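You operate a simulated robot arm through the tools that you are given. There is no shell and no other tool.

The job below is to be done with a simulated robot arm. You get a single attempt, and the scene is never put back.

JOB
Clamp the disc from the mat in the vice and grease its hub.
Fine: load the grease brush at the tin and put it back. Set down upright: grease brush. A coat counts when it lies all over at full strength: go over it till it gets no stronger.

It is judged by the outcome, as a careful person would: the job done as asked, and still so three seconds after it is handed in. It fails if anything else is knocked over, pushed out of place, dropped, spilled or broken.

ROBOT AND FRAMES
A 6-joint arm with a two-finger parallel gripper, fixed in place. Base frame: the origin is on the floor under the middle of its stand, x ahead of it, y to its left, z up; the work surface is at about z = 732. Units: mm, rad, N and s.
With the tool pointing down near the work surface it reaches from about 200 to 640 mm from the base axis. Its first joint turns from -1.152 to 1.152 rad. Payload 2.7 kg.
The TCP is the grasp point between the finger pads, 23 mm short of the fingertips. In the tool frame z runs along the fingers and y along their closing line. Largest opening 94 mm; finger width 38, thickness 10; the body of the gripper, 54 by 96 mm, starts 39 mm behind the TCP.
Orientation is told as [roll, pitch, yaw] about the base's x, y, z axes, in that order, counted from this pose: with the fingers straight down and closing along the base's y, the tool's x points along the base's -x, its y along +y and its z along -z.

CONTROLS
- The arm moves only by the tool apply_moves. Its argument "increments" is text: rows parted by semicolons, each of 6 numbers parted by spaces: the shift along the base's x, y, z in mm, then the turn, a rotation vector about the base's x, y, z in rad. In form: x y z rx ry rz; .... A call has 1 to 20 rows; each row shifts and turns the commanded pose from where the row before left it. "grip" is the gripper command, from -1 (fully open) to 1 (shut), values between in proportion, set as the call begins (left out, the last holds). Rows are played at 5 a second. More than 50 mm and 0.15 rad between two rows, or a gripper value outside its range, and nothing of the call is played. A pose out of reach is approached as far as the arm can. The call stops where the force on the tool passes 40 N (or 10 N more than at its start, if that is more) or the arm is blocked; 0.2 s more then pass. Each finger travels about 45 mm/s and halts on what it meets, pressing with about 38 N; the grip force reading is that of the motor and also rises with nothing between the fingers. The clock runs only during rows and for 0.2 s after the last one: add rows that do not move to give the fingers time. The reply holds the time, the measured pose of the TCP, the force on the tool along the base axes, the opening and the grip force, in the units named above and with some noise, with the torque about the TCP (base axes, N m) and any sound that the robot's microphone picked up.
- Cameras (640 x 400 px; columns grow to the right, rows downward): "scene" is fixed at [66.5, -425.6, 1414.8]; the picture's right is [0.75, -0.67, 0.00], its down [-0.40, -0.45, -0.80] and it looks along [0.53, 0.60, -0.60] (base axes); focal length 318 px, centre (320, 200). "wrist" rides on the gripper at [86, 16, -75] in the tool frame; the picture's right is [-0.18, 0.98, 0.00], its down [-0.58, -0.11, -0.81] and it looks along [-0.79, -0.15, 0.59] (tool axes); focal length 243 px, centre (320, 200). There is no depth. A picture from a camera that has moved, and an enlarged one, comes with that camera's place and axes in the base frame and with its lens. The place of the scene camera against the robot may be out by one fixed shift of up to 25 mm in any direction.
- get_image(camera): a new picture of that camera. The clock stands still meanwhile.
- inspect(camera, box): a new picture of the part [left, top, right, bottom] of that camera's present view, enlarged. The clock stands still meanwhile.
- sign_off(): hands the job in; it is judged then, once.

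Places have to be worked out from the pictures, the camera data and where the tool is seen. Open the gripper and draw the arm clear of the work before you hand the job in, unless the task says otherwise.

The tools are called as a command line: name --argument value ..., lists and objects as JSON in quotes. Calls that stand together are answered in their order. apply_moves: Moves the arm, as the interface text tells. Its arguments: {"type":"object","properties":{"increments":{"type":"string"},"grip":{"type":"number"}},"required":["increments"]} The other tools are called the same way: get_image (camera) takes a picture; inspect (camera, box) takes an enlarged picture of a part of a camera's view; sign_off () hands the job in.

At the start:

```text
clock: 0.0
tcp_pos: [333.5, -70.4, 1124.1]
ee_rot: [0.0, -0.001, -0.001]
force: [-0.2, 0.2, -0.1]
ft_torque: [0.02, -0.02, -0.03]
opening: 93.9
finger_force: 0.1
```

scene: 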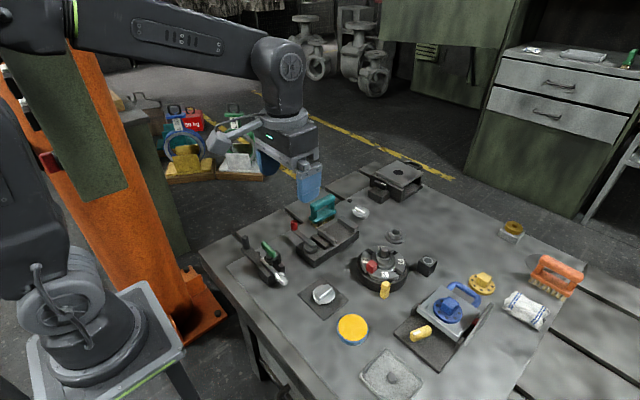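
wrist: 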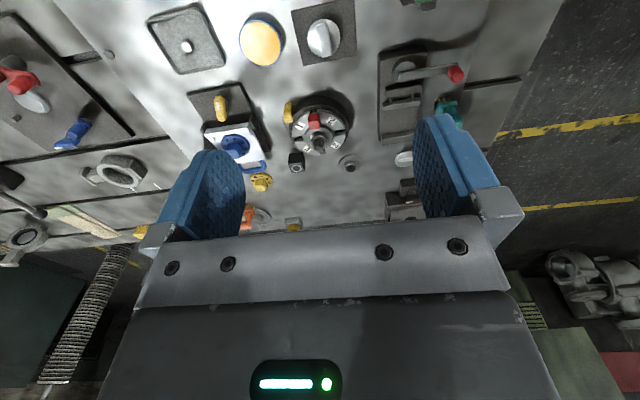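

I start by looking closely at the table to identify the disc on the mat, the vice, the grease tin and brush.

inspect --camera "scene" --box '[220, 180, 380, 280]'

inspect --camera "scene" --box '[340, 220, 500, 320]'

inspect --camera "scene" --box '[280, 270, 480, 400]'

inspect --camera "wrist" --box '[130, 0, 530, 250]'

```text
4.00 times, centred on (300, 230) of scene
camera zoom: at [66.5, -425.6, 1414.8], right [0.75, -0.67, 0.0], down [-0.4, -0.45, -0.8], along [0.53, 0.6, -0.6], focal length 1271 px, centre (400, 80)
```

zoom: 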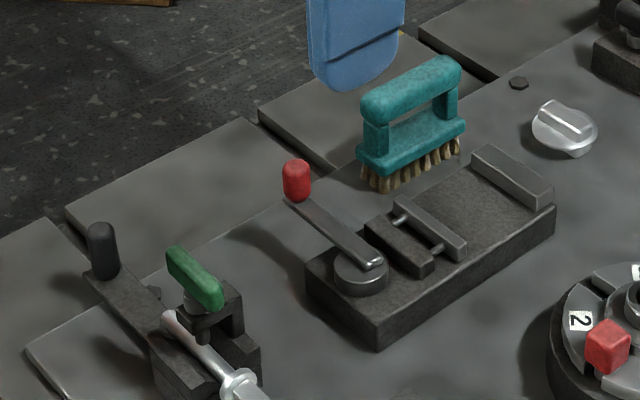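

```text
4.00 times, centred on (420, 270) of scene
camera zoom: at [66.5, -425.6, 1414.8], right [0.75, -0.67, 0.0], down [-0.4, -0.45, -0.8], along [0.53, 0.6, -0.6], focal length 1271 px, centre (-80, -80)
```

zoom: 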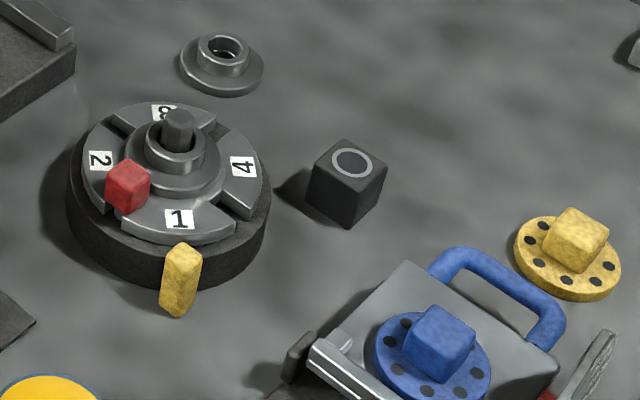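

```text
3.08 times, centred on (380, 335) of scene
camera zoom: at [66.5, -425.6, 1414.8], right [0.75, -0.67, 0.0], down [-0.4, -0.45, -0.8], along [0.53, 0.6, -0.6], focal length 978 px, centre (135, -215)
```

zoom: 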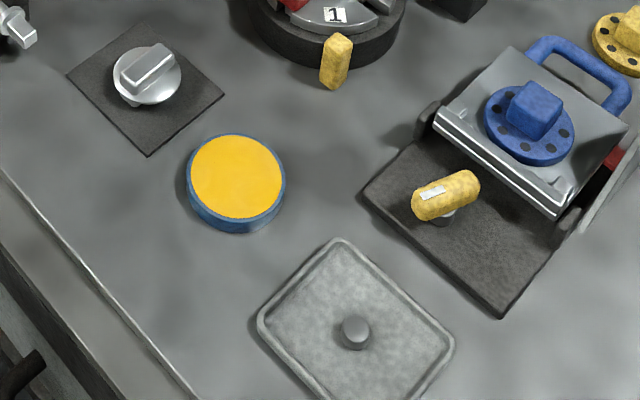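

```text
1.60 times, centred on (330, 125) of wrist
camera zoom: at [246.9, -54.8, 1198.4], right [0.18, 0.98, 0.0], down [0.58, -0.11, 0.81], along [0.79, -0.15, -0.59], focal length 388 px, centre (304, 320)
```

zoom: 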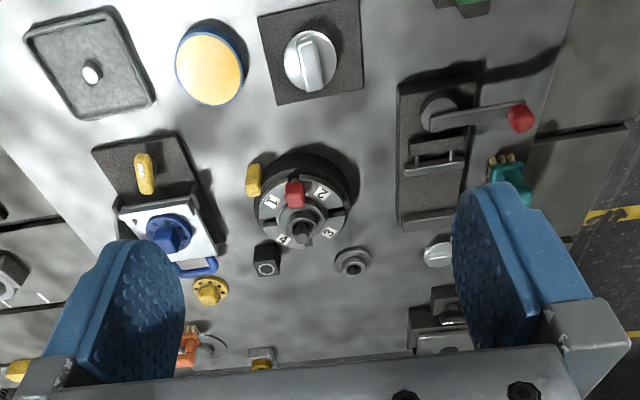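

Silver disc lies on a dark mat; a lever vice with a red handle is beside a teal brush; yellow-filled blue tin. I look at the other items, including the orange brush.

inspect --camera "scene" --box '[480, 210, 640, 340]'

inspect --camera "scene" --box '[290, 190, 370, 270]'

inspect --camera "scene" --box '[295, 265, 385, 355]'

inspect --camera "scene" --box '[340, 150, 460, 230]'

inspect --camera "wrist" --box '[0, 0, 300, 280]'

inspect --camera "scene" --box '[220, 220, 310, 300]'

```text
3.08 times, centred on (560, 275) of scene
camera zoom: at [66.5, -425.6, 1414.8], right [0.75, -0.67, 0.0], down [-0.4, -0.45, -0.8], along [0.53, 0.6, -0.6], focal length 978 px, centre (-418, -31)
```

zoom: 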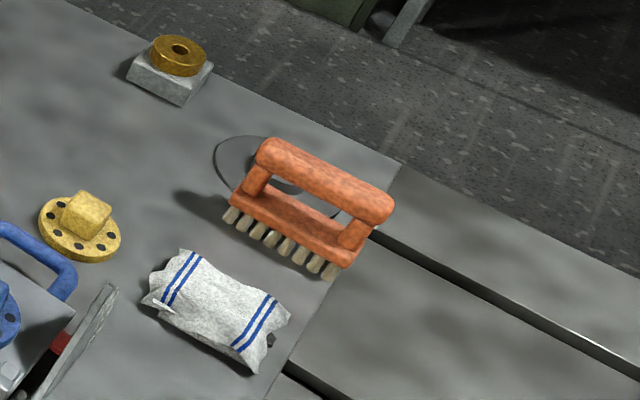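

```text
5.00 times, centred on (330, 230) of scene
camera zoom: at [66.5, -425.6, 1414.8], right [0.75, -0.67, 0.0], down [-0.4, -0.45, -0.8], along [0.53, 0.6, -0.6], focal length 1589 px, centre (270, 50)
```

zoom: 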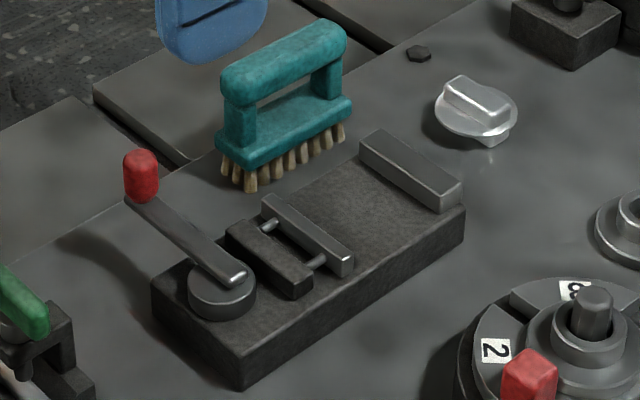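

```text
4.44 times, centred on (340, 310) of scene
camera zoom: at [66.5, -425.6, 1414.8], right [0.75, -0.67, 0.0], down [-0.4, -0.45, -0.8], along [0.53, 0.6, -0.6], focal length 1413 px, centre (231, -289)
```

zoom: 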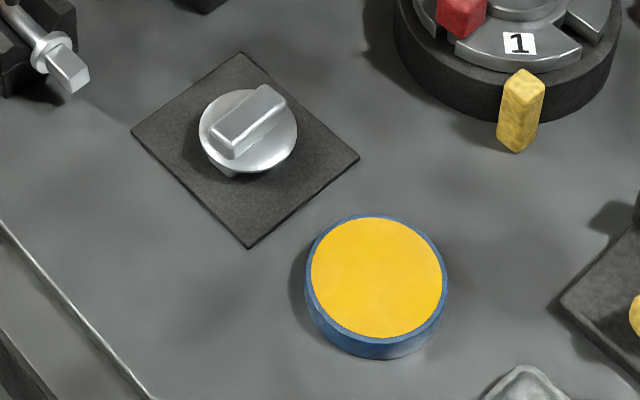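

```text
5.00 times, centred on (400, 190) of scene
camera zoom: at [66.5, -425.6, 1414.8], right [0.75, -0.67, 0.0], down [-0.4, -0.45, -0.8], along [0.53, 0.6, -0.6], focal length 1589 px, centre (-80, 250)
```

zoom: 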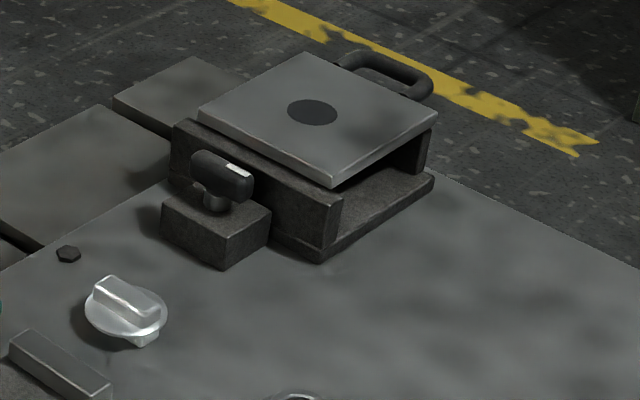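

```text
1.43 times, centred on (150, 140) of wrist
camera zoom: at [246.9, -54.8, 1198.4], right [0.18, 0.98, 0.0], down [0.58, -0.11, 0.81], along [0.79, -0.15, -0.59], focal length 347 px, centre (563, 286)
```

zoom: 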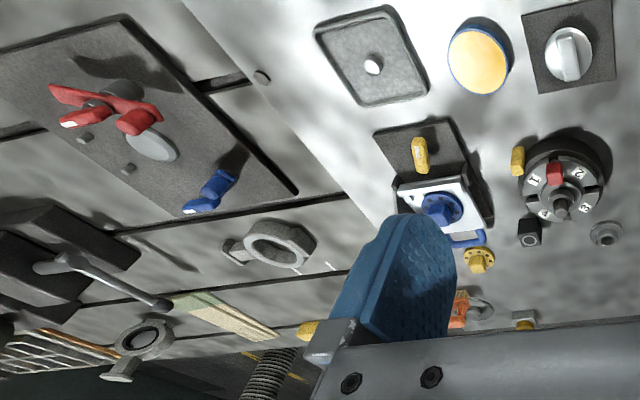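

```text
5.00 times, centred on (265, 260) of scene
camera zoom: at [66.5, -425.6, 1414.8], right [0.75, -0.67, 0.0], down [-0.4, -0.45, -0.8], along [0.53, 0.6, -0.6], focal length 1589 px, centre (595, -100)
```

zoom: 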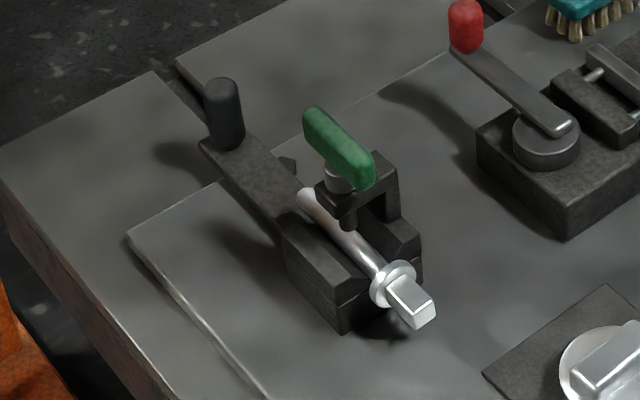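

The orange brush is ~900 mm away (out of reach), so the teal brush by the vice is likely the grease brush. I lower the arm to see the mat disc up close with the wrist camera.

apply_moves --increments "-6 5 -40 0 0 0; -6 5 -40 0 0 0; -6 5 -40 0 0 0; -6 5 -40 0 0 0; -6 5 -40 0 0 0; -6 5 -40 0 0 0; 0 0 0 0 0 0" --grip -1

get_image --camera "wrist"

get_image --camera "scene"

```text
clock: 1.6
tcp_pos: [297.6, -41.2, 885.2]
ee_rot: [0.0, -0.002, 0.001]
force: [0.3, 0.1, 0.1]
ft_torque: [0.0, 0.0, 0.02]
opening: 94.2
finger_force: 0.0
```

```text
taken
camera wrist: at [210.3, -24.4, 959.1], right [0.18, 0.98, 0.0], down [0.58, -0.11, 0.81], along [0.79, -0.15, -0.59], focal length 243 px, centre (320, 200)
```

wrist: 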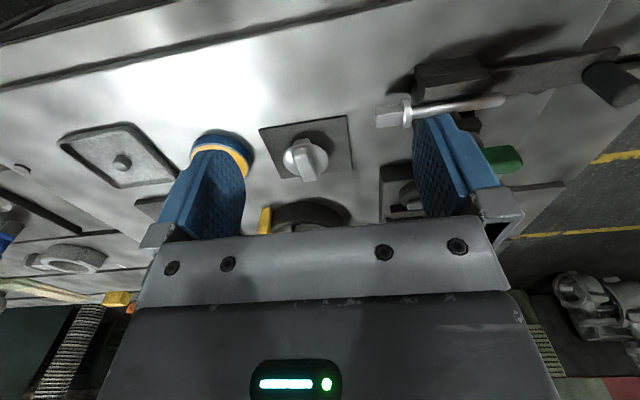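

```text
taken
```

scene: 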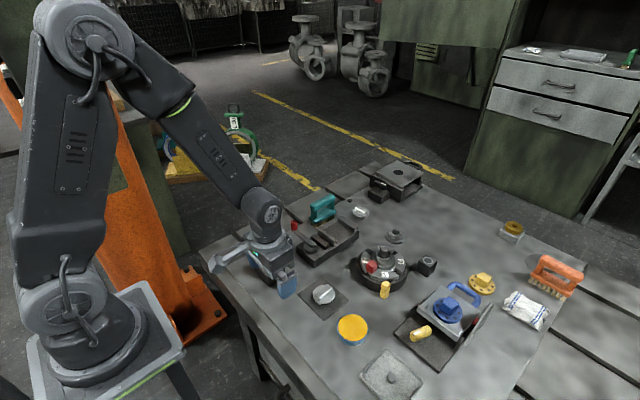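

The wrist view is upside-down relative to the table (picture down = away/up). I zoom on the disc and vice.

inspect --camera "wrist" --box '[240, 90, 370, 200]'

inspect --camera "wrist" --box '[370, 90, 470, 240]'

inspect --camera "scene" --box '[290, 265, 380, 355]'

```text
3.64 times, centred on (305, 145) of wrist
camera zoom: at [210.3, -24.4, 959.1], right [0.18, 0.98, 0.0], down [0.58, -0.11, 0.81], along [0.79, -0.15, -0.59], focal length 882 px, centre (374, 400)
```

zoom: 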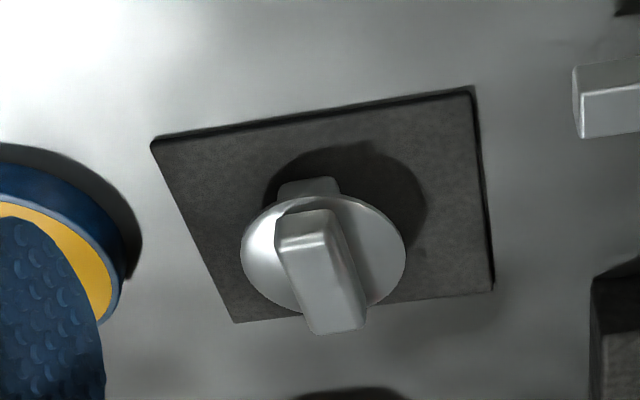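

```text
2.67 times, centred on (420, 165) of wrist
camera zoom: at [210.3, -24.4, 959.1], right [0.18, 0.98, 0.0], down [0.58, -0.11, 0.81], along [0.79, -0.15, -0.59], focal length 647 px, centre (53, 293)
```

zoom: 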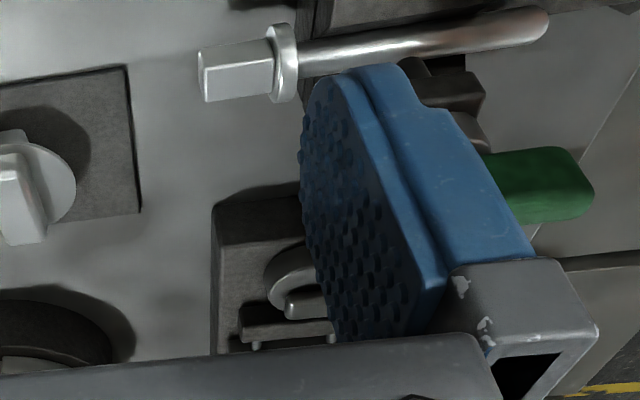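

```text
4.44 times, centred on (335, 310) of scene
camera zoom: at [66.5, -425.6, 1414.8], right [0.75, -0.67, 0.0], down [-0.4, -0.45, -0.8], along [0.53, 0.6, -0.6], focal length 1413 px, centre (253, -289)
```

zoom: 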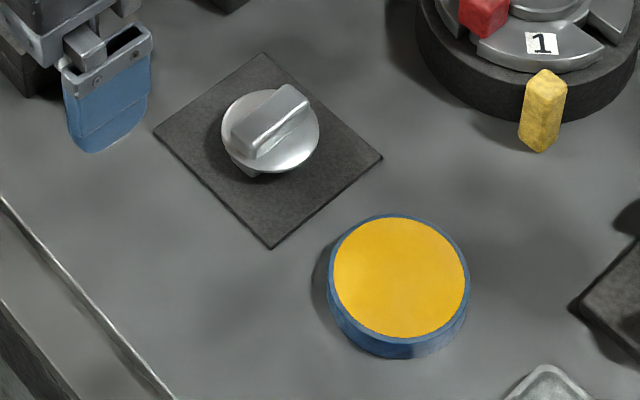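

The disc has a bar on top and a block underneath. I tilt the tool to get a straight-down view of the disc and then of the vice.

apply_moves --increments "10 0 10 0 0.13 0; 10 0 10 0 0.13 0; 10 0 10 0 0.13 0; 10 0 10 0 0.13 0; 10 0 10 0 0.13 0; 10 0 10 0 0.13 0; 10 0 10 0 0.13 0; 0 0 0 0 0 0"

get_image --camera "wrist"

```text
clock: 3.4
tcp_pos: [366.2, -40.6, 952.9]
ee_rot: [-0.001, 0.912, -0.001]
force: [-0.3, -0.2, -0.6]
ft_torque: [0.01, 0.0, 0.01]
opening: 93.9
finger_force: 0.1
```

```text
taken
camera wrist: at [373.0, -24.7, 1067.7], right [0.11, 0.98, -0.15], down [0.99, -0.11, 0.03], along [0.02, -0.15, -0.99], focal length 243 px, centre (320, 200)
```

wrist: 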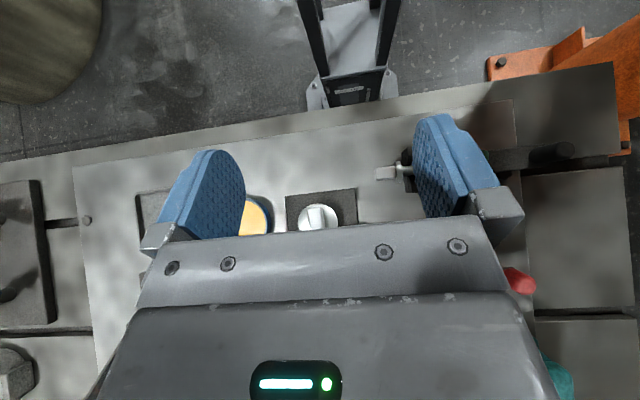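

The straight-down view works; I move the tool forward so the disc falls in the free part of the picture.

apply_moves --increments "40 0 -20 0 0 0; 40 0 -20 0 0 0; 20 0 -20 0 0 0; 0 0 0 0 0 0"

get_image --camera "wrist"

```text
clock: 4.4
tcp_pos: [467.5, -39.1, 893.4]
ee_rot: [0.0, 0.911, -0.001]
force: [-0.5, 0.2, 0.4]
ft_torque: [-0.01, -0.01, 0.01]
opening: 94.2
finger_force: 0.2
```

```text
taken
camera wrist: at [473.8, -24.6, 1007.0], right [0.11, 0.98, -0.15], down [0.99, -0.11, 0.04], along [0.02, -0.15, -0.99], focal length 243 px, centre (320, 200)
```

wrist: 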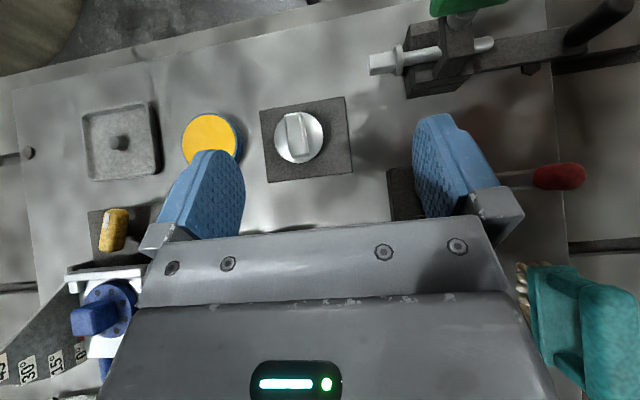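

inspect --camera "wrist" --box '[250, 85, 370, 195]'

```text
3.64 times, centred on (310, 140) of wrist
camera zoom: at [473.8, -24.6, 1007.0], right [0.11, 0.98, -0.15], down [0.99, -0.11, 0.04], along [0.02, -0.15, -0.99], focal length 882 px, centre (356, 418)
```

zoom: 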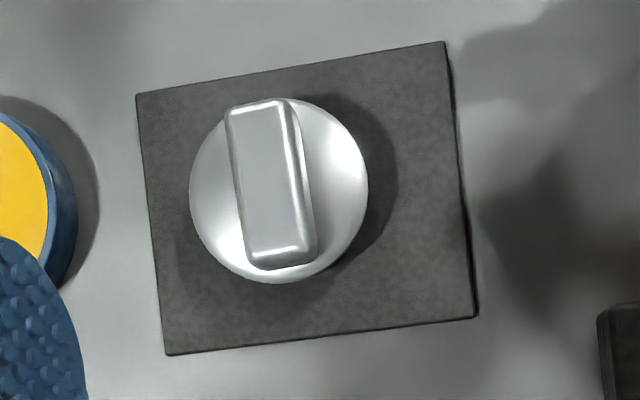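

The mat and the disc's bar are aligned with base x. I zoom in on both discs in the scene view to learn what is underneath.

inspect --camera "scene" --box '[305, 275, 345, 310]'

inspect --camera "scene" --box '[340, 190, 390, 225]'

inspect --camera "scene" --box '[285, 185, 375, 265]'

```text
11.43 times, centred on (325, 292) of scene
camera zoom: at [66.5, -425.6, 1414.8], right [0.75, -0.67, 0.0], down [-0.4, -0.45, -0.8], along [0.53, 0.6, -0.6], focal length 3633 px, centre (263, -857)
```

zoom: 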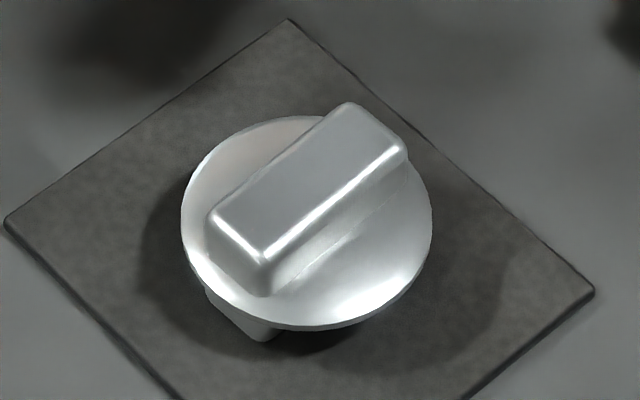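

```text
11.43 times, centred on (365, 208) of scene
camera zoom: at [66.5, -425.6, 1414.8], right [0.75, -0.67, 0.0], down [-0.4, -0.45, -0.8], along [0.53, 0.6, -0.6], focal length 3633 px, centre (-194, 114)
```

zoom: 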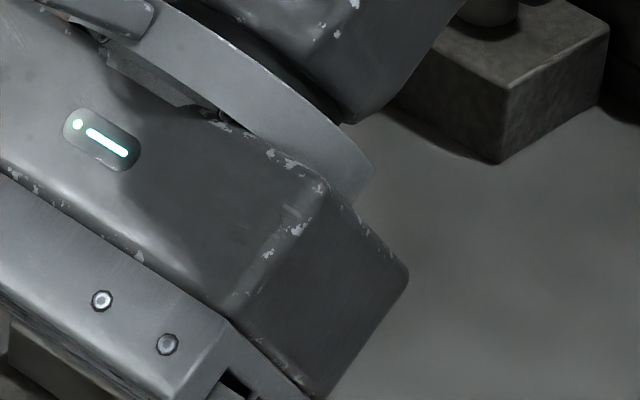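

```text
5.00 times, centred on (330, 225) of scene
camera zoom: at [66.5, -425.6, 1414.8], right [0.75, -0.67, 0.0], down [-0.4, -0.45, -0.8], along [0.53, 0.6, -0.6], focal length 1589 px, centre (270, 75)
```

zoom: 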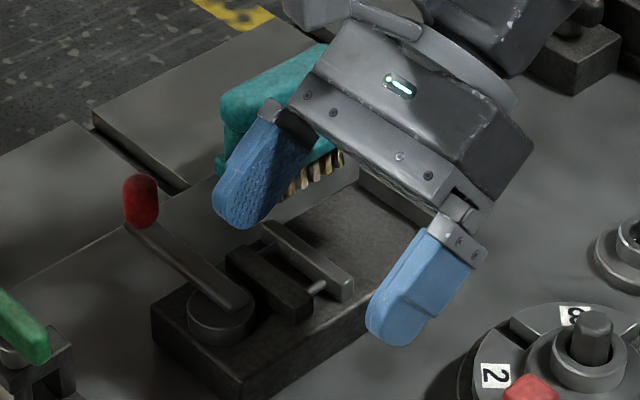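

The part has a bar above and a similar bar below its disc flange. I now move to view the vice from above at a moderate tilt.

apply_moves --increments "0 15 20 0 -0.12 0; 0 20 20 0 -0.12 0; 0 25 10 0 -0.12 0; 10 25 0 0 -0.12 0; 10 25 0 0 0 0; 0 0 0 0 0 0"

get_image --camera "wrist"

```text
clock: 5.8
tcp_pos: [486.9, 68.8, 943.0]
ee_rot: [0.0, 0.43, 0.001]
force: [0.2, 0.3, 0.6]
ft_torque: [0.02, -0.06, 0.04]
opening: 93.9
finger_force: 0.1
```

```text
taken
camera wrist: at [439.6, 85.5, 1047.7], right [0.17, 0.98, -0.08], down [0.86, -0.11, 0.49], along [0.47, -0.15, -0.87], focal length 243 px, centre (320, 200)
```

wrist: 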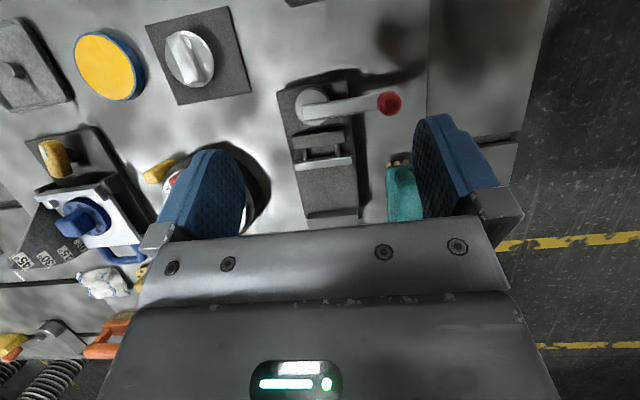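

inspect --camera "wrist" --box '[260, 60, 440, 240]'

inspect --camera "wrist" --box '[140, 0, 260, 110]'

```text
2.22 times, centred on (350, 150) of wrist
camera zoom: at [439.6, 85.5, 1047.7], right [0.17, 0.98, -0.08], down [0.86, -0.11, 0.49], along [0.47, -0.15, -0.87], focal length 539 px, centre (253, 311)
```

zoom: 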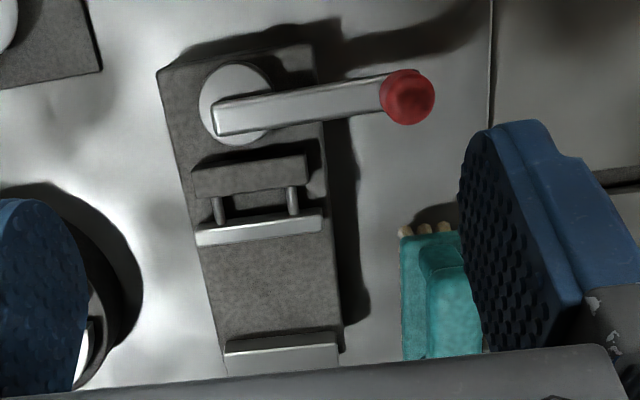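

```text
3.64 times, centred on (200, 55) of wrist
camera zoom: at [439.6, 85.5, 1047.7], right [0.17, 0.98, -0.08], down [0.86, -0.11, 0.49], along [0.47, -0.15, -0.87], focal length 882 px, centre (756, 727)
```

zoom: 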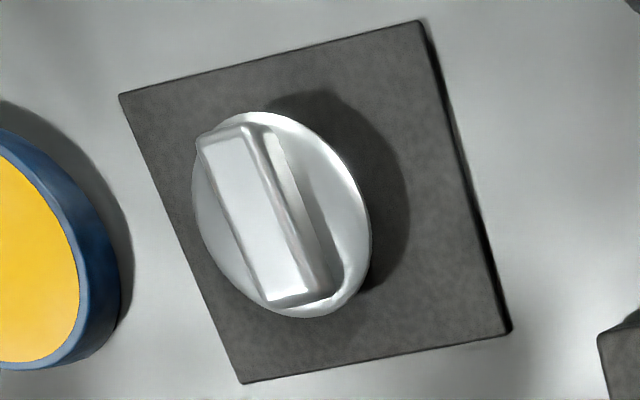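

The vice jaws face each other along x (moving jaw x≈534–543, fixed jaw face x≈611, y≈18–86). I take a lower-angle view to judge jaw heights against the disc's flange.

apply_moves --increments "-15 0 0 0 -0.12 0; -15 0 -10 0 -0.12 0; -15 0 -10 0 -0.12 0; -15 5 -10 0 -0.12 0; -15 5 -10 0 -0.12 0; -15 5 -10 0 -0.12 0; 0 5 -10 0 -0.12 0; 0 0 0 0 0 0"

get_image --camera "wrist"

```text
clock: 7.6
tcp_pos: [411.0, 78.8, 897.4]
ee_rot: [-0.03, -0.351, -0.003]
force: [0.6, -1.0, 0.2]
ft_torque: [-0.04, -0.01, 0.05]
opening: 93.9
finger_force: 0.1
out of reach, approached as far as the arm can: row 7
```

```text
taken
camera wrist: at [304.2, 96.6, 936.5], right [0.19, 0.98, 0.03], down [0.27, -0.08, 0.96], along [0.95, -0.17, -0.28], focal length 243 px, centre (320, 200)
```

wrist: 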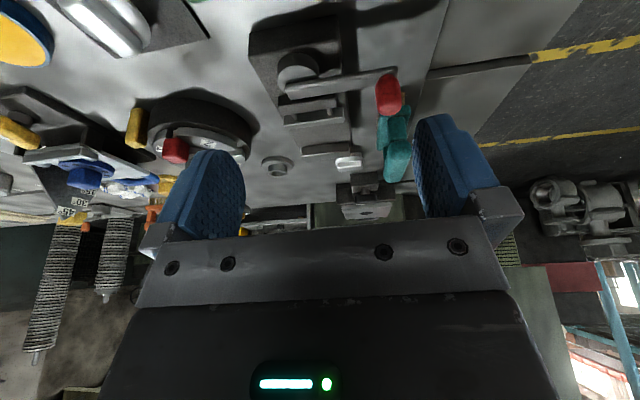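

inspect --camera "wrist" --box '[240, 0, 430, 190]'

inspect --camera "wrist" --box '[50, 0, 220, 70]'

inspect --camera "scene" --box '[290, 185, 370, 265]'

```text
2.11 times, centred on (335, 95) of wrist
camera zoom: at [304.2, 96.6, 936.5], right [0.19, 0.98, 0.03], down [0.27, -0.08, 0.96], along [0.95, -0.17, -0.28], focal length 511 px, centre (288, 421)
```

zoom: 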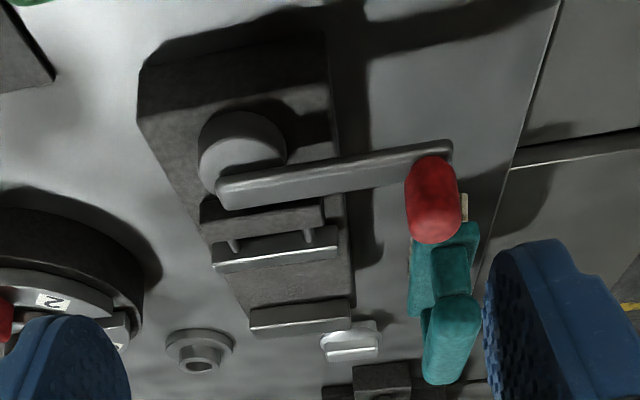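

```text
3.76 times, centred on (135, 35) of wrist
camera zoom: at [304.2, 96.6, 936.5], right [0.19, 0.98, 0.03], down [0.27, -0.08, 0.96], along [0.95, -0.17, -0.28], focal length 913 px, centre (1016, 821)
```

zoom: 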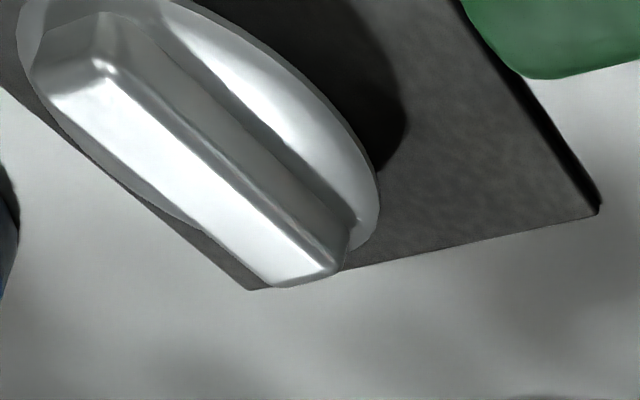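

```text
5.00 times, centred on (330, 225) of scene
camera zoom: at [66.5, -425.6, 1414.8], right [0.75, -0.67, 0.0], down [-0.4, -0.45, -0.8], along [0.53, 0.6, -0.6], focal length 1589 px, centre (270, 75)
```

zoom: 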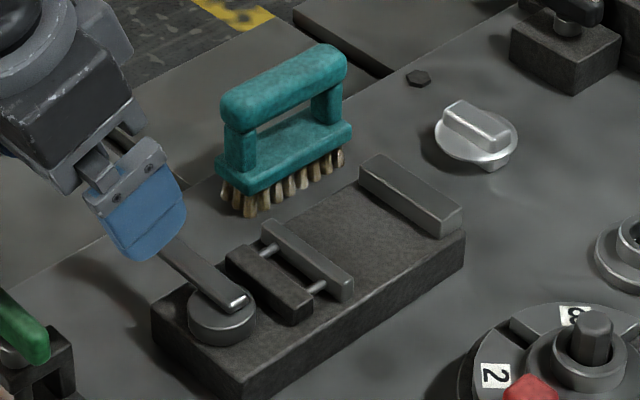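

Jaw height looks ~15–17 mm, so the disc's rim would sit between the jaws with its lower bar on the bed. Next I view the brush and lever from above.

apply_moves --increments "0 0 20 0 0.12 0; 20 5 20 0 0.12 0; 35 10 10 0 0.12 0; 35 15 10 0 0.12 0; 35 15 0 0 0.12 0; 35 10 0 0 0.12 0; 0 0 0 0 0 0"

get_image --camera "wrist"

```text
clock: 9.2
tcp_pos: [571.2, 124.4, 951.1]
ee_rot: [-0.062, 0.302, -0.008]
force: [0.5, -0.9, 0.4]
ft_torque: [-0.02, 0.0, -0.02]
opening: 94.0
finger_force: 0.2
out of reach, approached as far as the arm can: row 1, 6
```

```text
taken
camera wrist: at [511.1, 147.0, 1046.3], right [0.17, 0.98, -0.11], down [0.8, -0.07, 0.6], along [0.58, -0.19, -0.79], focal length 243 px, centre (320, 200)
```

wrist: 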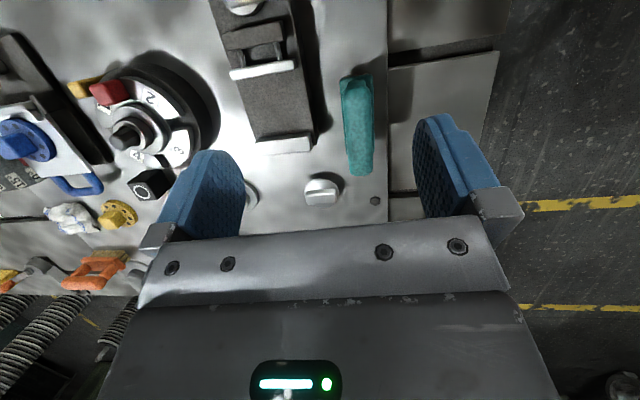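

The brush's handle runs along x near (598, 143), its top about z≈825. I zoom in on this view for triangulating the vice and brush.

inspect --camera "wrist" --box '[200, 0, 400, 200]'

inspect --camera "scene" --box '[290, 185, 370, 265]'

```text
2.00 times, centred on (300, 100) of wrist
camera zoom: at [511.1, 147.0, 1046.3], right [0.17, 0.98, -0.11], down [0.8, -0.07, 0.6], along [0.58, -0.19, -0.79], focal length 485 px, centre (360, 400)
```

zoom: 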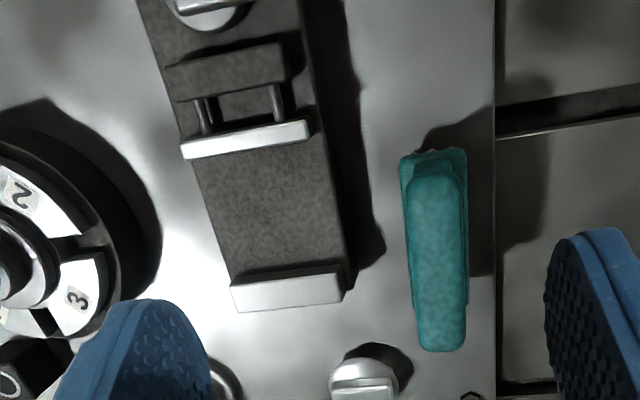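

```text
5.00 times, centred on (330, 225) of scene
camera zoom: at [66.5, -425.6, 1414.8], right [0.75, -0.67, 0.0], down [-0.4, -0.45, -0.8], along [0.53, 0.6, -0.6], focal length 1589 px, centre (270, 75)
```

zoom: 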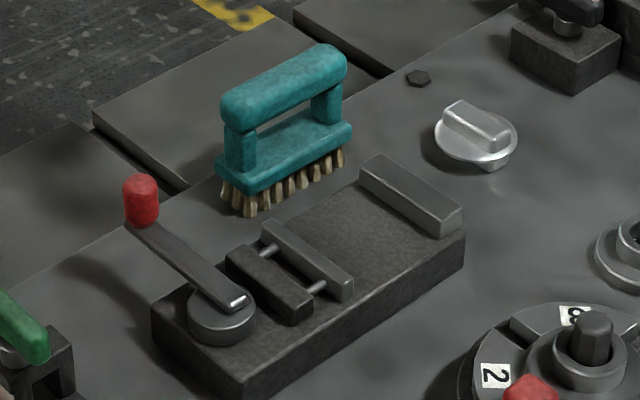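

Triangulating: disc centre ≈ (409, −78), flange top z≈749, bar top z≈763; vice gap x≈546–620, y centre ≈ 50, jaw tops z≈770. I now straighten the tool and go above the disc.

apply_moves --increments "-27 -34 0 0 -0.1 0.008; -27 -34 0 0 -0.1 0; -27 -34 -15 0 -0.102 0; -27 -34 -25 0.062 0 0; -27 -34 -25 0 0 0; -27 -32 -25 0 0 0; 0 0 0 0 0 0" --grip -0.2

```text
clock: 10.8
tcp_pos: [409.6, -77.0, 860.9]
ee_rot: [0.0, 0.011, 0.001]
force: [0.2, 0.3, 0.9]
ft_torque: [-0.02, -0.01, -0.01]
opening: 56.4
finger_force: 0.1
```

Tool is above the disc with a 56 mm opening. I look to check alignment.

get_image --camera "wrist"

inspect --camera "scene" --box '[270, 200, 370, 320]'

```text
taken
camera wrist: at [323.6, -61.0, 936.6], right [0.18, 0.98, 0.0], down [0.59, -0.11, 0.8], along [0.79, -0.15, -0.6], focal length 243 px, centre (320, 200)
```

wrist: 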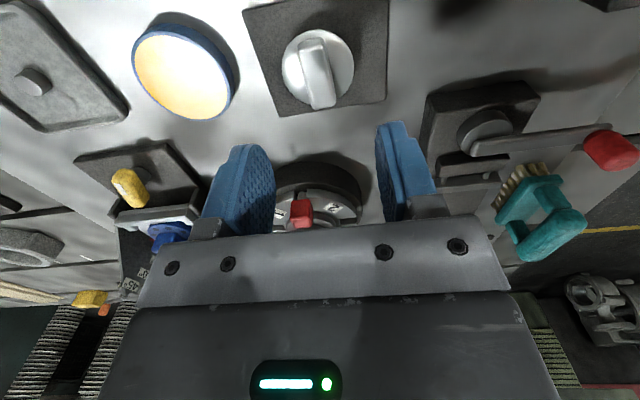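

```text
3.33 times, centred on (320, 260) of scene
camera zoom: at [66.4, -425.6, 1414.8], right [0.75, -0.67, 0.0], down [-0.4, -0.45, -0.8], along [0.53, 0.6, -0.6], focal length 1060 px, centre (320, 0)
```

zoom: 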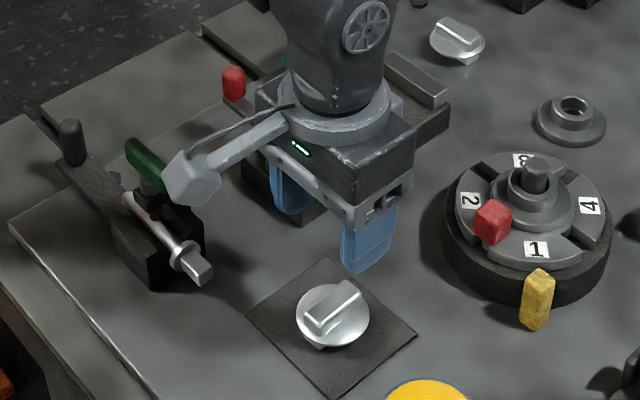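

inspect --camera "wrist" --box '[240, 0, 400, 120]'

inspect --camera "wrist" --box '[110, 0, 260, 130]'

inspect --camera "wrist" --box '[410, 60, 640, 270]'

```text
3.33 times, centred on (320, 60) of wrist
camera zoom: at [323.6, -61.0, 936.6], right [0.18, 0.98, 0.0], down [0.59, -0.11, 0.8], along [0.79, -0.15, -0.6], focal length 809 px, centre (320, 667)
```

zoom: 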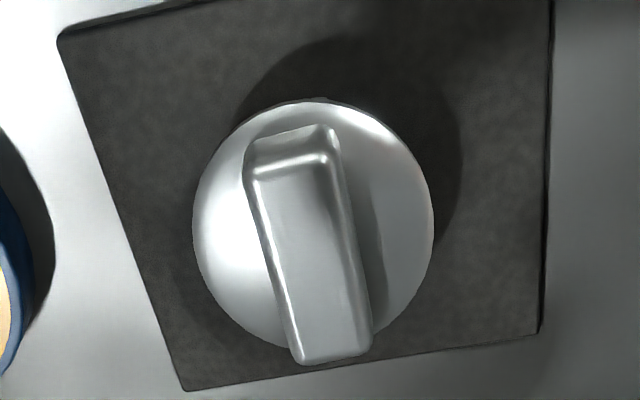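

```text
3.08 times, centred on (185, 65) of wrist
camera zoom: at [323.6, -61.0, 936.6], right [0.18, 0.98, 0.0], down [0.59, -0.11, 0.8], along [0.79, -0.15, -0.6], focal length 746 px, centre (735, 615)
```

zoom: 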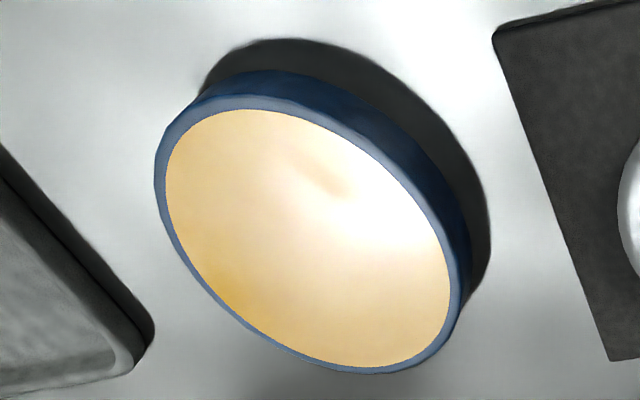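

```text
1.90 times, centred on (525, 165) of wrist
camera zoom: at [323.6, -61.0, 936.6], right [0.18, 0.98, 0.0], down [0.59, -0.11, 0.8], along [0.79, -0.15, -0.6], focal length 462 px, centre (-70, 267)
```

zoom: 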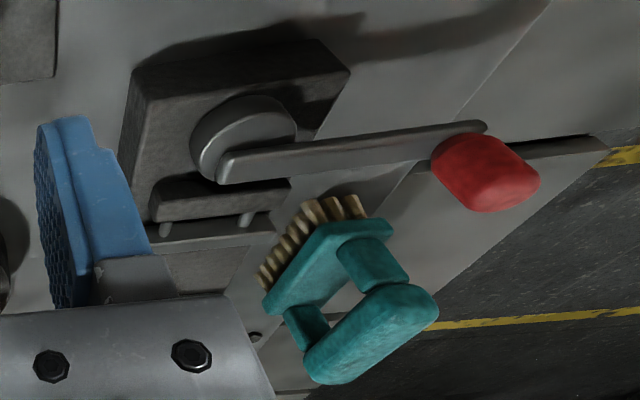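

Disc bar centre refined to (409, −79), aligned with x. I narrow the fingers and descend so the fingertips straddle the bar just above the flange.

apply_moves --increments "-0.5 -1.8 -25 0 -0.011 0; 0 0 -25 0 0 0; 0 0 -20 0 0 0; 0 0 -10 0 0 0; 0 0 0 0 0 0" --grip 0.28

inspect --camera "scene" --box '[290, 255, 370, 315]'

get_image --camera "wrist"

```text
clock: 12.0
tcp_pos: [409.5, -77.2, 780.8]
ee_rot: [0.0, 0.0, 0.003]
force: [-0.8, 0.0, 0.1]
ft_torque: [-0.03, -0.02, -0.02]
opening: 34.1
finger_force: 0.1
```

```text
6.67 times, centred on (330, 285) of scene
camera zoom: at [66.5, -425.6, 1414.8], right [0.75, -0.67, 0.0], down [-0.4, -0.45, -0.8], along [0.53, 0.6, -0.6], focal length 2119 px, centre (253, -367)
```

zoom: 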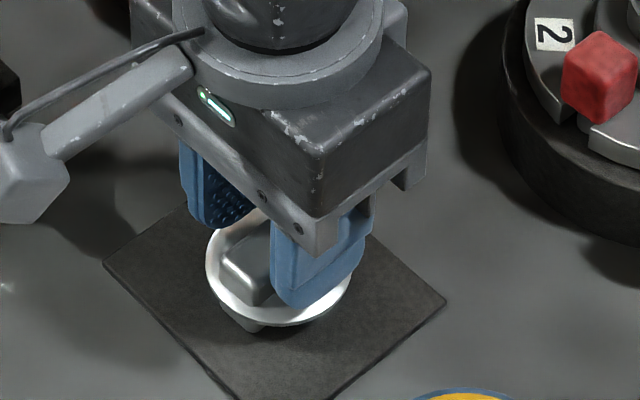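

```text
taken
camera wrist: at [322.8, -61.2, 855.3], right [0.18, 0.98, 0.0], down [0.58, -0.11, 0.81], along [0.79, -0.15, -0.59], focal length 243 px, centre (320, 200)
```

wrist: 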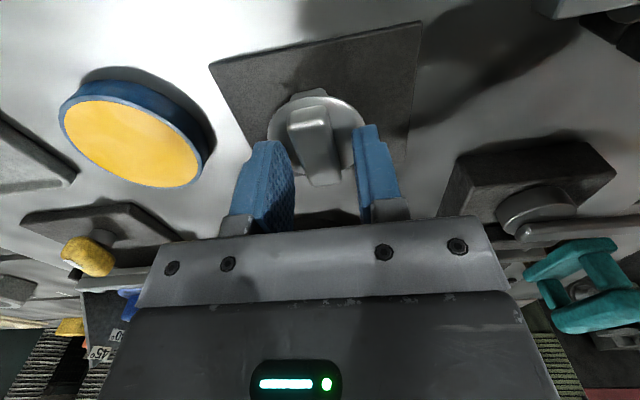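

inspect --camera "wrist" --box '[230, 70, 410, 230]'

```text
2.50 times, centred on (320, 150) of wrist
camera zoom: at [322.8, -61.2, 855.3], right [0.18, 0.98, 0.0], down [0.58, -0.11, 0.81], along [0.79, -0.15, -0.59], focal length 606 px, centre (320, 325)
```

zoom: 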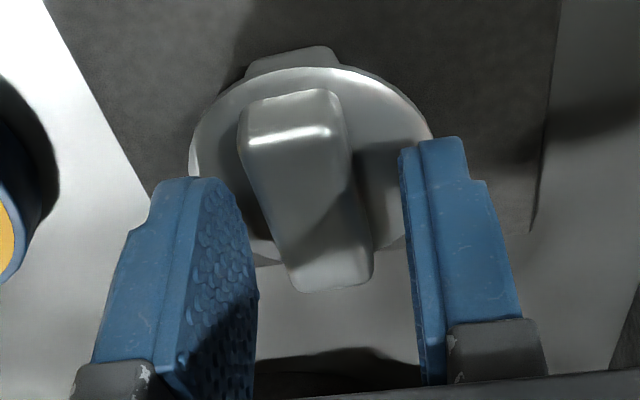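

Fingers straddle the bar. I descend a few more mm watching the force for touch on the flange.

apply_moves --increments "0 0 -2 0 0 0; 0 0 -2 0 0 0; 0 0 0 0 0 0"

inspect --camera "wrist" --box '[230, 70, 410, 230]'

inspect --camera "scene" --box '[305, 270, 345, 310]'

```text
clock: 12.8
tcp_pos: [409.0, -77.8, 776.9]
ee_rot: [0.001, -0.001, 0.003]
force: [-0.5, 0.5, -0.4]
ft_torque: [-0.02, -0.02, 0.02]
opening: 33.8
finger_force: 0.0
```

```text
2.50 times, centred on (320, 150) of wrist
camera zoom: at [322.5, -61.4, 851.4], right [0.18, 0.98, 0.0], down [0.58, -0.11, 0.81], along [0.79, -0.15, -0.59], focal length 606 px, centre (320, 325)
```

zoom: 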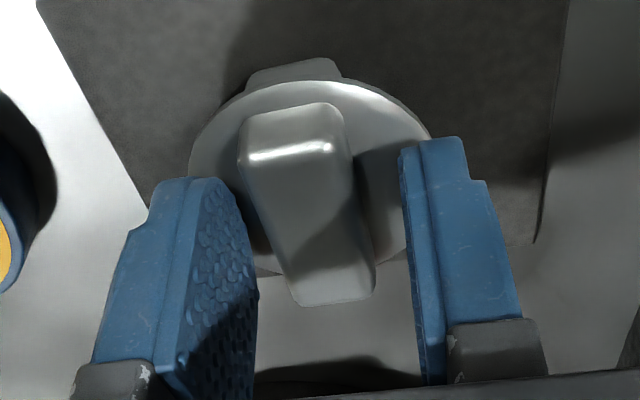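

```text
10.00 times, centred on (325, 290) of scene
camera zoom: at [66.5, -425.6, 1414.8], right [0.75, -0.67, 0.0], down [-0.4, -0.45, -0.8], along [0.53, 0.6, -0.6], focal length 3179 px, centre (270, -700)
```

zoom: 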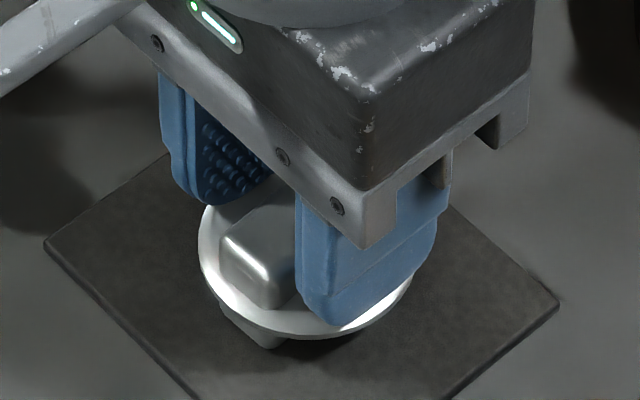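

apply_moves --increments "0 0 -1 0 0 0; 0 0 -1 0 0 0; 0 0 0 0 0 0"

```text
clock: 13.6
tcp_pos: [409.1, -77.9, 777.3]
ee_rot: [0.0, -0.002, 0.003]
force: [-11.1, 1.4, 39.1]
ft_torque: [-0.01, 0.42, 0.0]
opening: 33.5
finger_force: 0.0
```

Contact at TCP z≈777 (flange top ≈754). I back off 2.5 mm so the tips clear the flange.

apply_moves --increments "0 0 2 0 0 0; 0 0 1.5 0 0 0; 0 0 0 0 0 0"

inspect --camera "wrist" --box '[230, 70, 410, 230]'

```text
clock: 14.4
tcp_pos: [407.7, -77.9, 777.9]
ee_rot: [0.001, 0.001, 0.001]
force: [-0.2, 0.4, 0.2]
ft_torque: [0.01, 0.0, 0.04]
opening: 33.6
finger_force: 0.0
```

```text
2.50 times, centred on (320, 150) of wrist
camera zoom: at [321.9, -61.4, 852.5], right [0.18, 0.98, 0.0], down [0.58, -0.11, 0.81], along [0.79, -0.15, -0.59], focal length 606 px, centre (320, 325)
```

zoom: 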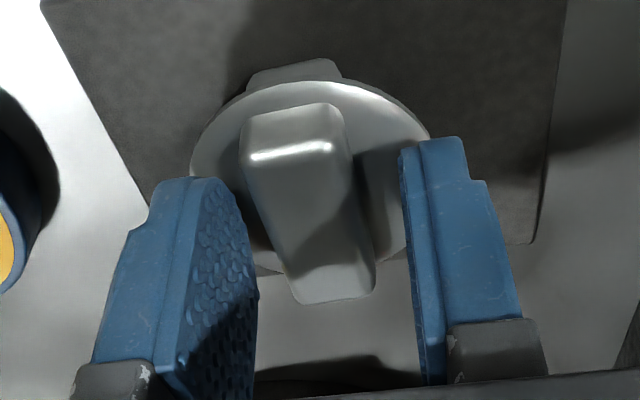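

No contact force now. I close on the bar.

apply_moves --increments "0 0 0 0 0 0; 0 0 0 0 0 0; 0 0 0 0 0 0; 0 0 0 0 0 0; 0 0 0 0 0 0" --grip 1

```text
clock: 15.6
tcp_pos: [409.0, -78.1, 779.0]
ee_rot: [0.0, 0.0, 0.0]
force: [-0.5, -1.1, 0.1]
ft_torque: [-0.03, 0.04, 0.01]
opening: 19.5
finger_force: 37.9
```

Gripped at 19.5 mm. I lift slowly and check the underside.

apply_moves --increments "0 0 5 0 0 0; 0 0 15 0 0 0; 0 0 30 0 0 0; 0 0 40 0 0 0; 0 0 0 0 0 0"

inspect --camera "scene" --box '[285, 225, 365, 305]'

get_image --camera "wrist"

```text
clock: 16.8
tcp_pos: [407.9, -77.9, 869.1]
ee_rot: [0.0, 0.002, 0.001]
force: [-0.4, 0.5, -2.9]
ft_torque: [0.0, 0.01, 0.01]
opening: 19.4
finger_force: 38.1
```

```text
5.00 times, centred on (325, 265) of scene
camera zoom: at [66.5, -425.6, 1414.8], right [0.75, -0.67, 0.0], down [-0.4, -0.45, -0.8], along [0.53, 0.6, -0.6], focal length 1589 px, centre (295, -125)
```

zoom: 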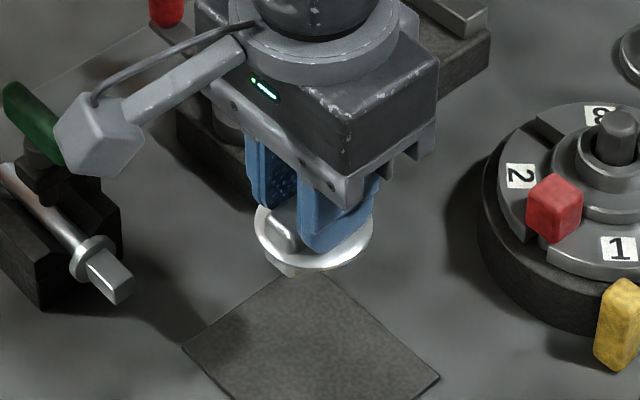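

```text
taken
camera wrist: at [321.6, -62.2, 943.2], right [0.18, 0.98, 0.0], down [0.58, -0.11, 0.81], along [0.79, -0.15, -0.59], focal length 243 px, centre (320, 200)
```

wrist: 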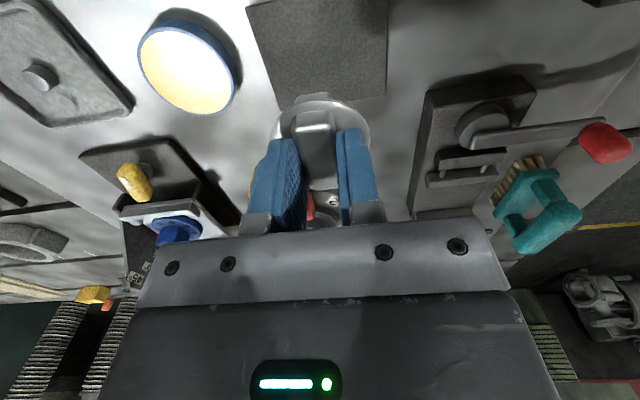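

The disc is held firmly (~3 N weight). Before placing it I raise and tilt it toward the scene camera to see what the underside looks like.

apply_moves --increments "0 0 40 0 0 0; 0 0 40 0 0 0; 0 0 40 0 0 0; 0 0 40 0 0 0; 0 0 30 -0.1 0.1 0; 0 0 30 -0.1 0.1 0; 0 0 30 -0.1 0.1 0; 0 0 0 -0.1 0.1 0; 0 0 0 -0.1 0.1 0; 0 0 0 -0.1 0.1 0; 0 0 0 0 0 0"

get_image --camera "scene"

```text
clock: 19.2
tcp_pos: [408.4, -77.9, 1119.4]
ee_rot: [-0.676, 0.559, -0.2]
force: [-0.2, 0.0, -2.7]
ft_torque: [0.01, -0.04, 0.02]
opening: 19.2
finger_force: 37.9
```

```text
taken
```

scene: 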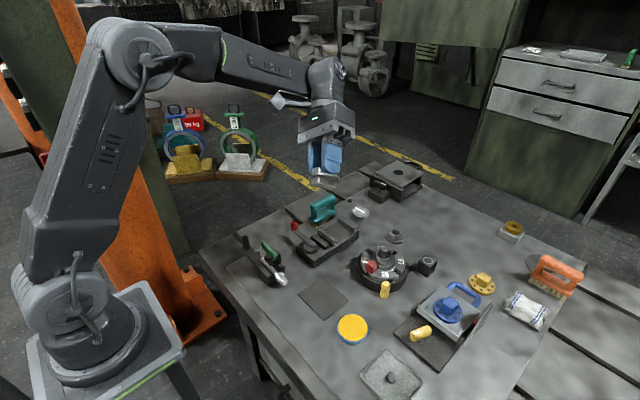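

inspect --camera "scene" --box '[300, 130, 350, 200]'

inspect --camera "scene" --box '[290, 190, 380, 265]'

```text
5.71 times, centred on (325, 165) of scene
camera zoom: at [66.5, -425.6, 1414.8], right [0.75, -0.67, 0.0], down [-0.4, -0.45, -0.8], along [0.53, 0.6, -0.6], focal length 1816 px, centre (291, 400)
```

zoom: 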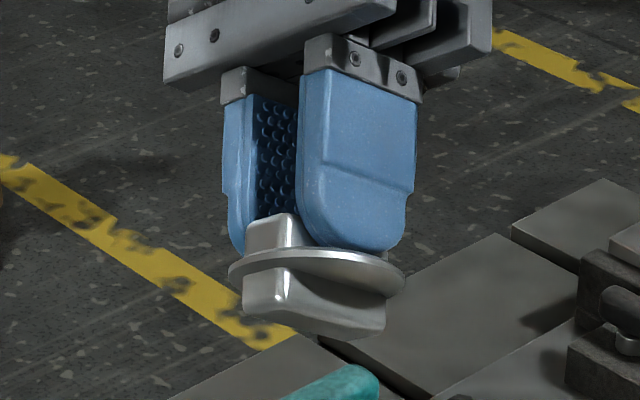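

```text
5.33 times, centred on (335, 228) of scene
camera zoom: at [66.5, -425.6, 1414.8], right [0.75, -0.67, 0.0], down [-0.4, -0.45, -0.8], along [0.53, 0.6, -0.6], focal length 1695 px, centre (240, 53)
```

zoom: 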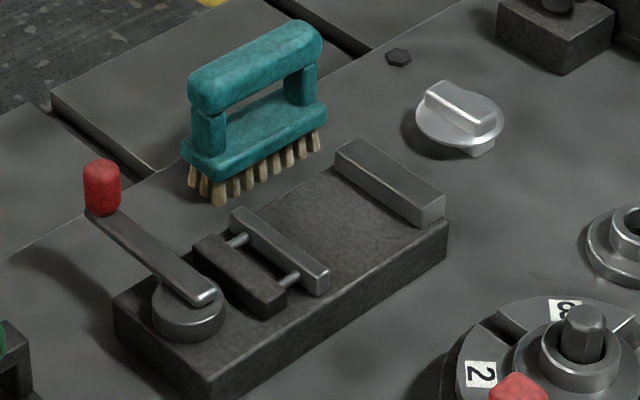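

The underside has a bar similar to the top one. I tilt a bit more to see its bottom face.

apply_moves --increments "0 0 30 -0.1 0.1 0; 0 0 0 -0.1 0.1 0; 0 0 0 -0.1 0.1 0; 0 0 0 0 0 0"

inspect --camera "scene" --box '[300, 110, 370, 200]'

```text
clock: 20.2
tcp_pos: [383.1, -104.3, 1112.6]
ee_rot: [-1.159, 0.743, -0.494]
force: [0.3, 0.9, -3.1]
ft_torque: [0.05, -0.01, 0.02]
opening: 19.3
finger_force: 37.9
out of reach, approached as far as the arm can: row 2, 3
```

```text
4.44 times, centred on (335, 155) of scene
camera zoom: at [66.5, -425.6, 1414.8], right [0.75, -0.67, 0.0], down [-0.4, -0.45, -0.8], along [0.53, 0.6, -0.6], focal length 1413 px, centre (253, 400)
```

zoom: 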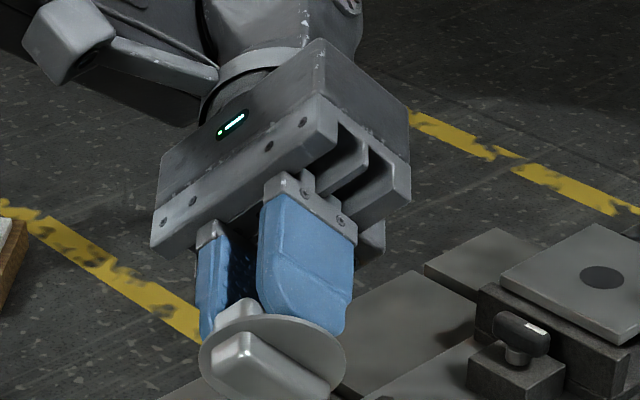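

inspect --camera "scene" --box '[310, 170, 350, 205]'

```text
11.43 times, centred on (330, 188) of scene
camera zoom: at [66.5, -425.6, 1414.8], right [0.75, -0.67, 0.0], down [-0.4, -0.45, -0.8], along [0.53, 0.6, -0.6], focal length 3633 px, centre (206, 343)
```

zoom: 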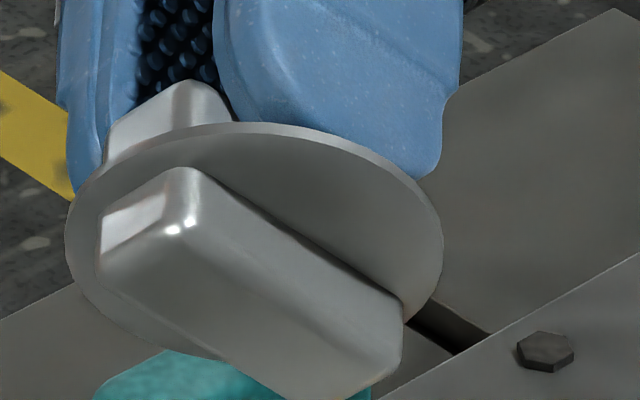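

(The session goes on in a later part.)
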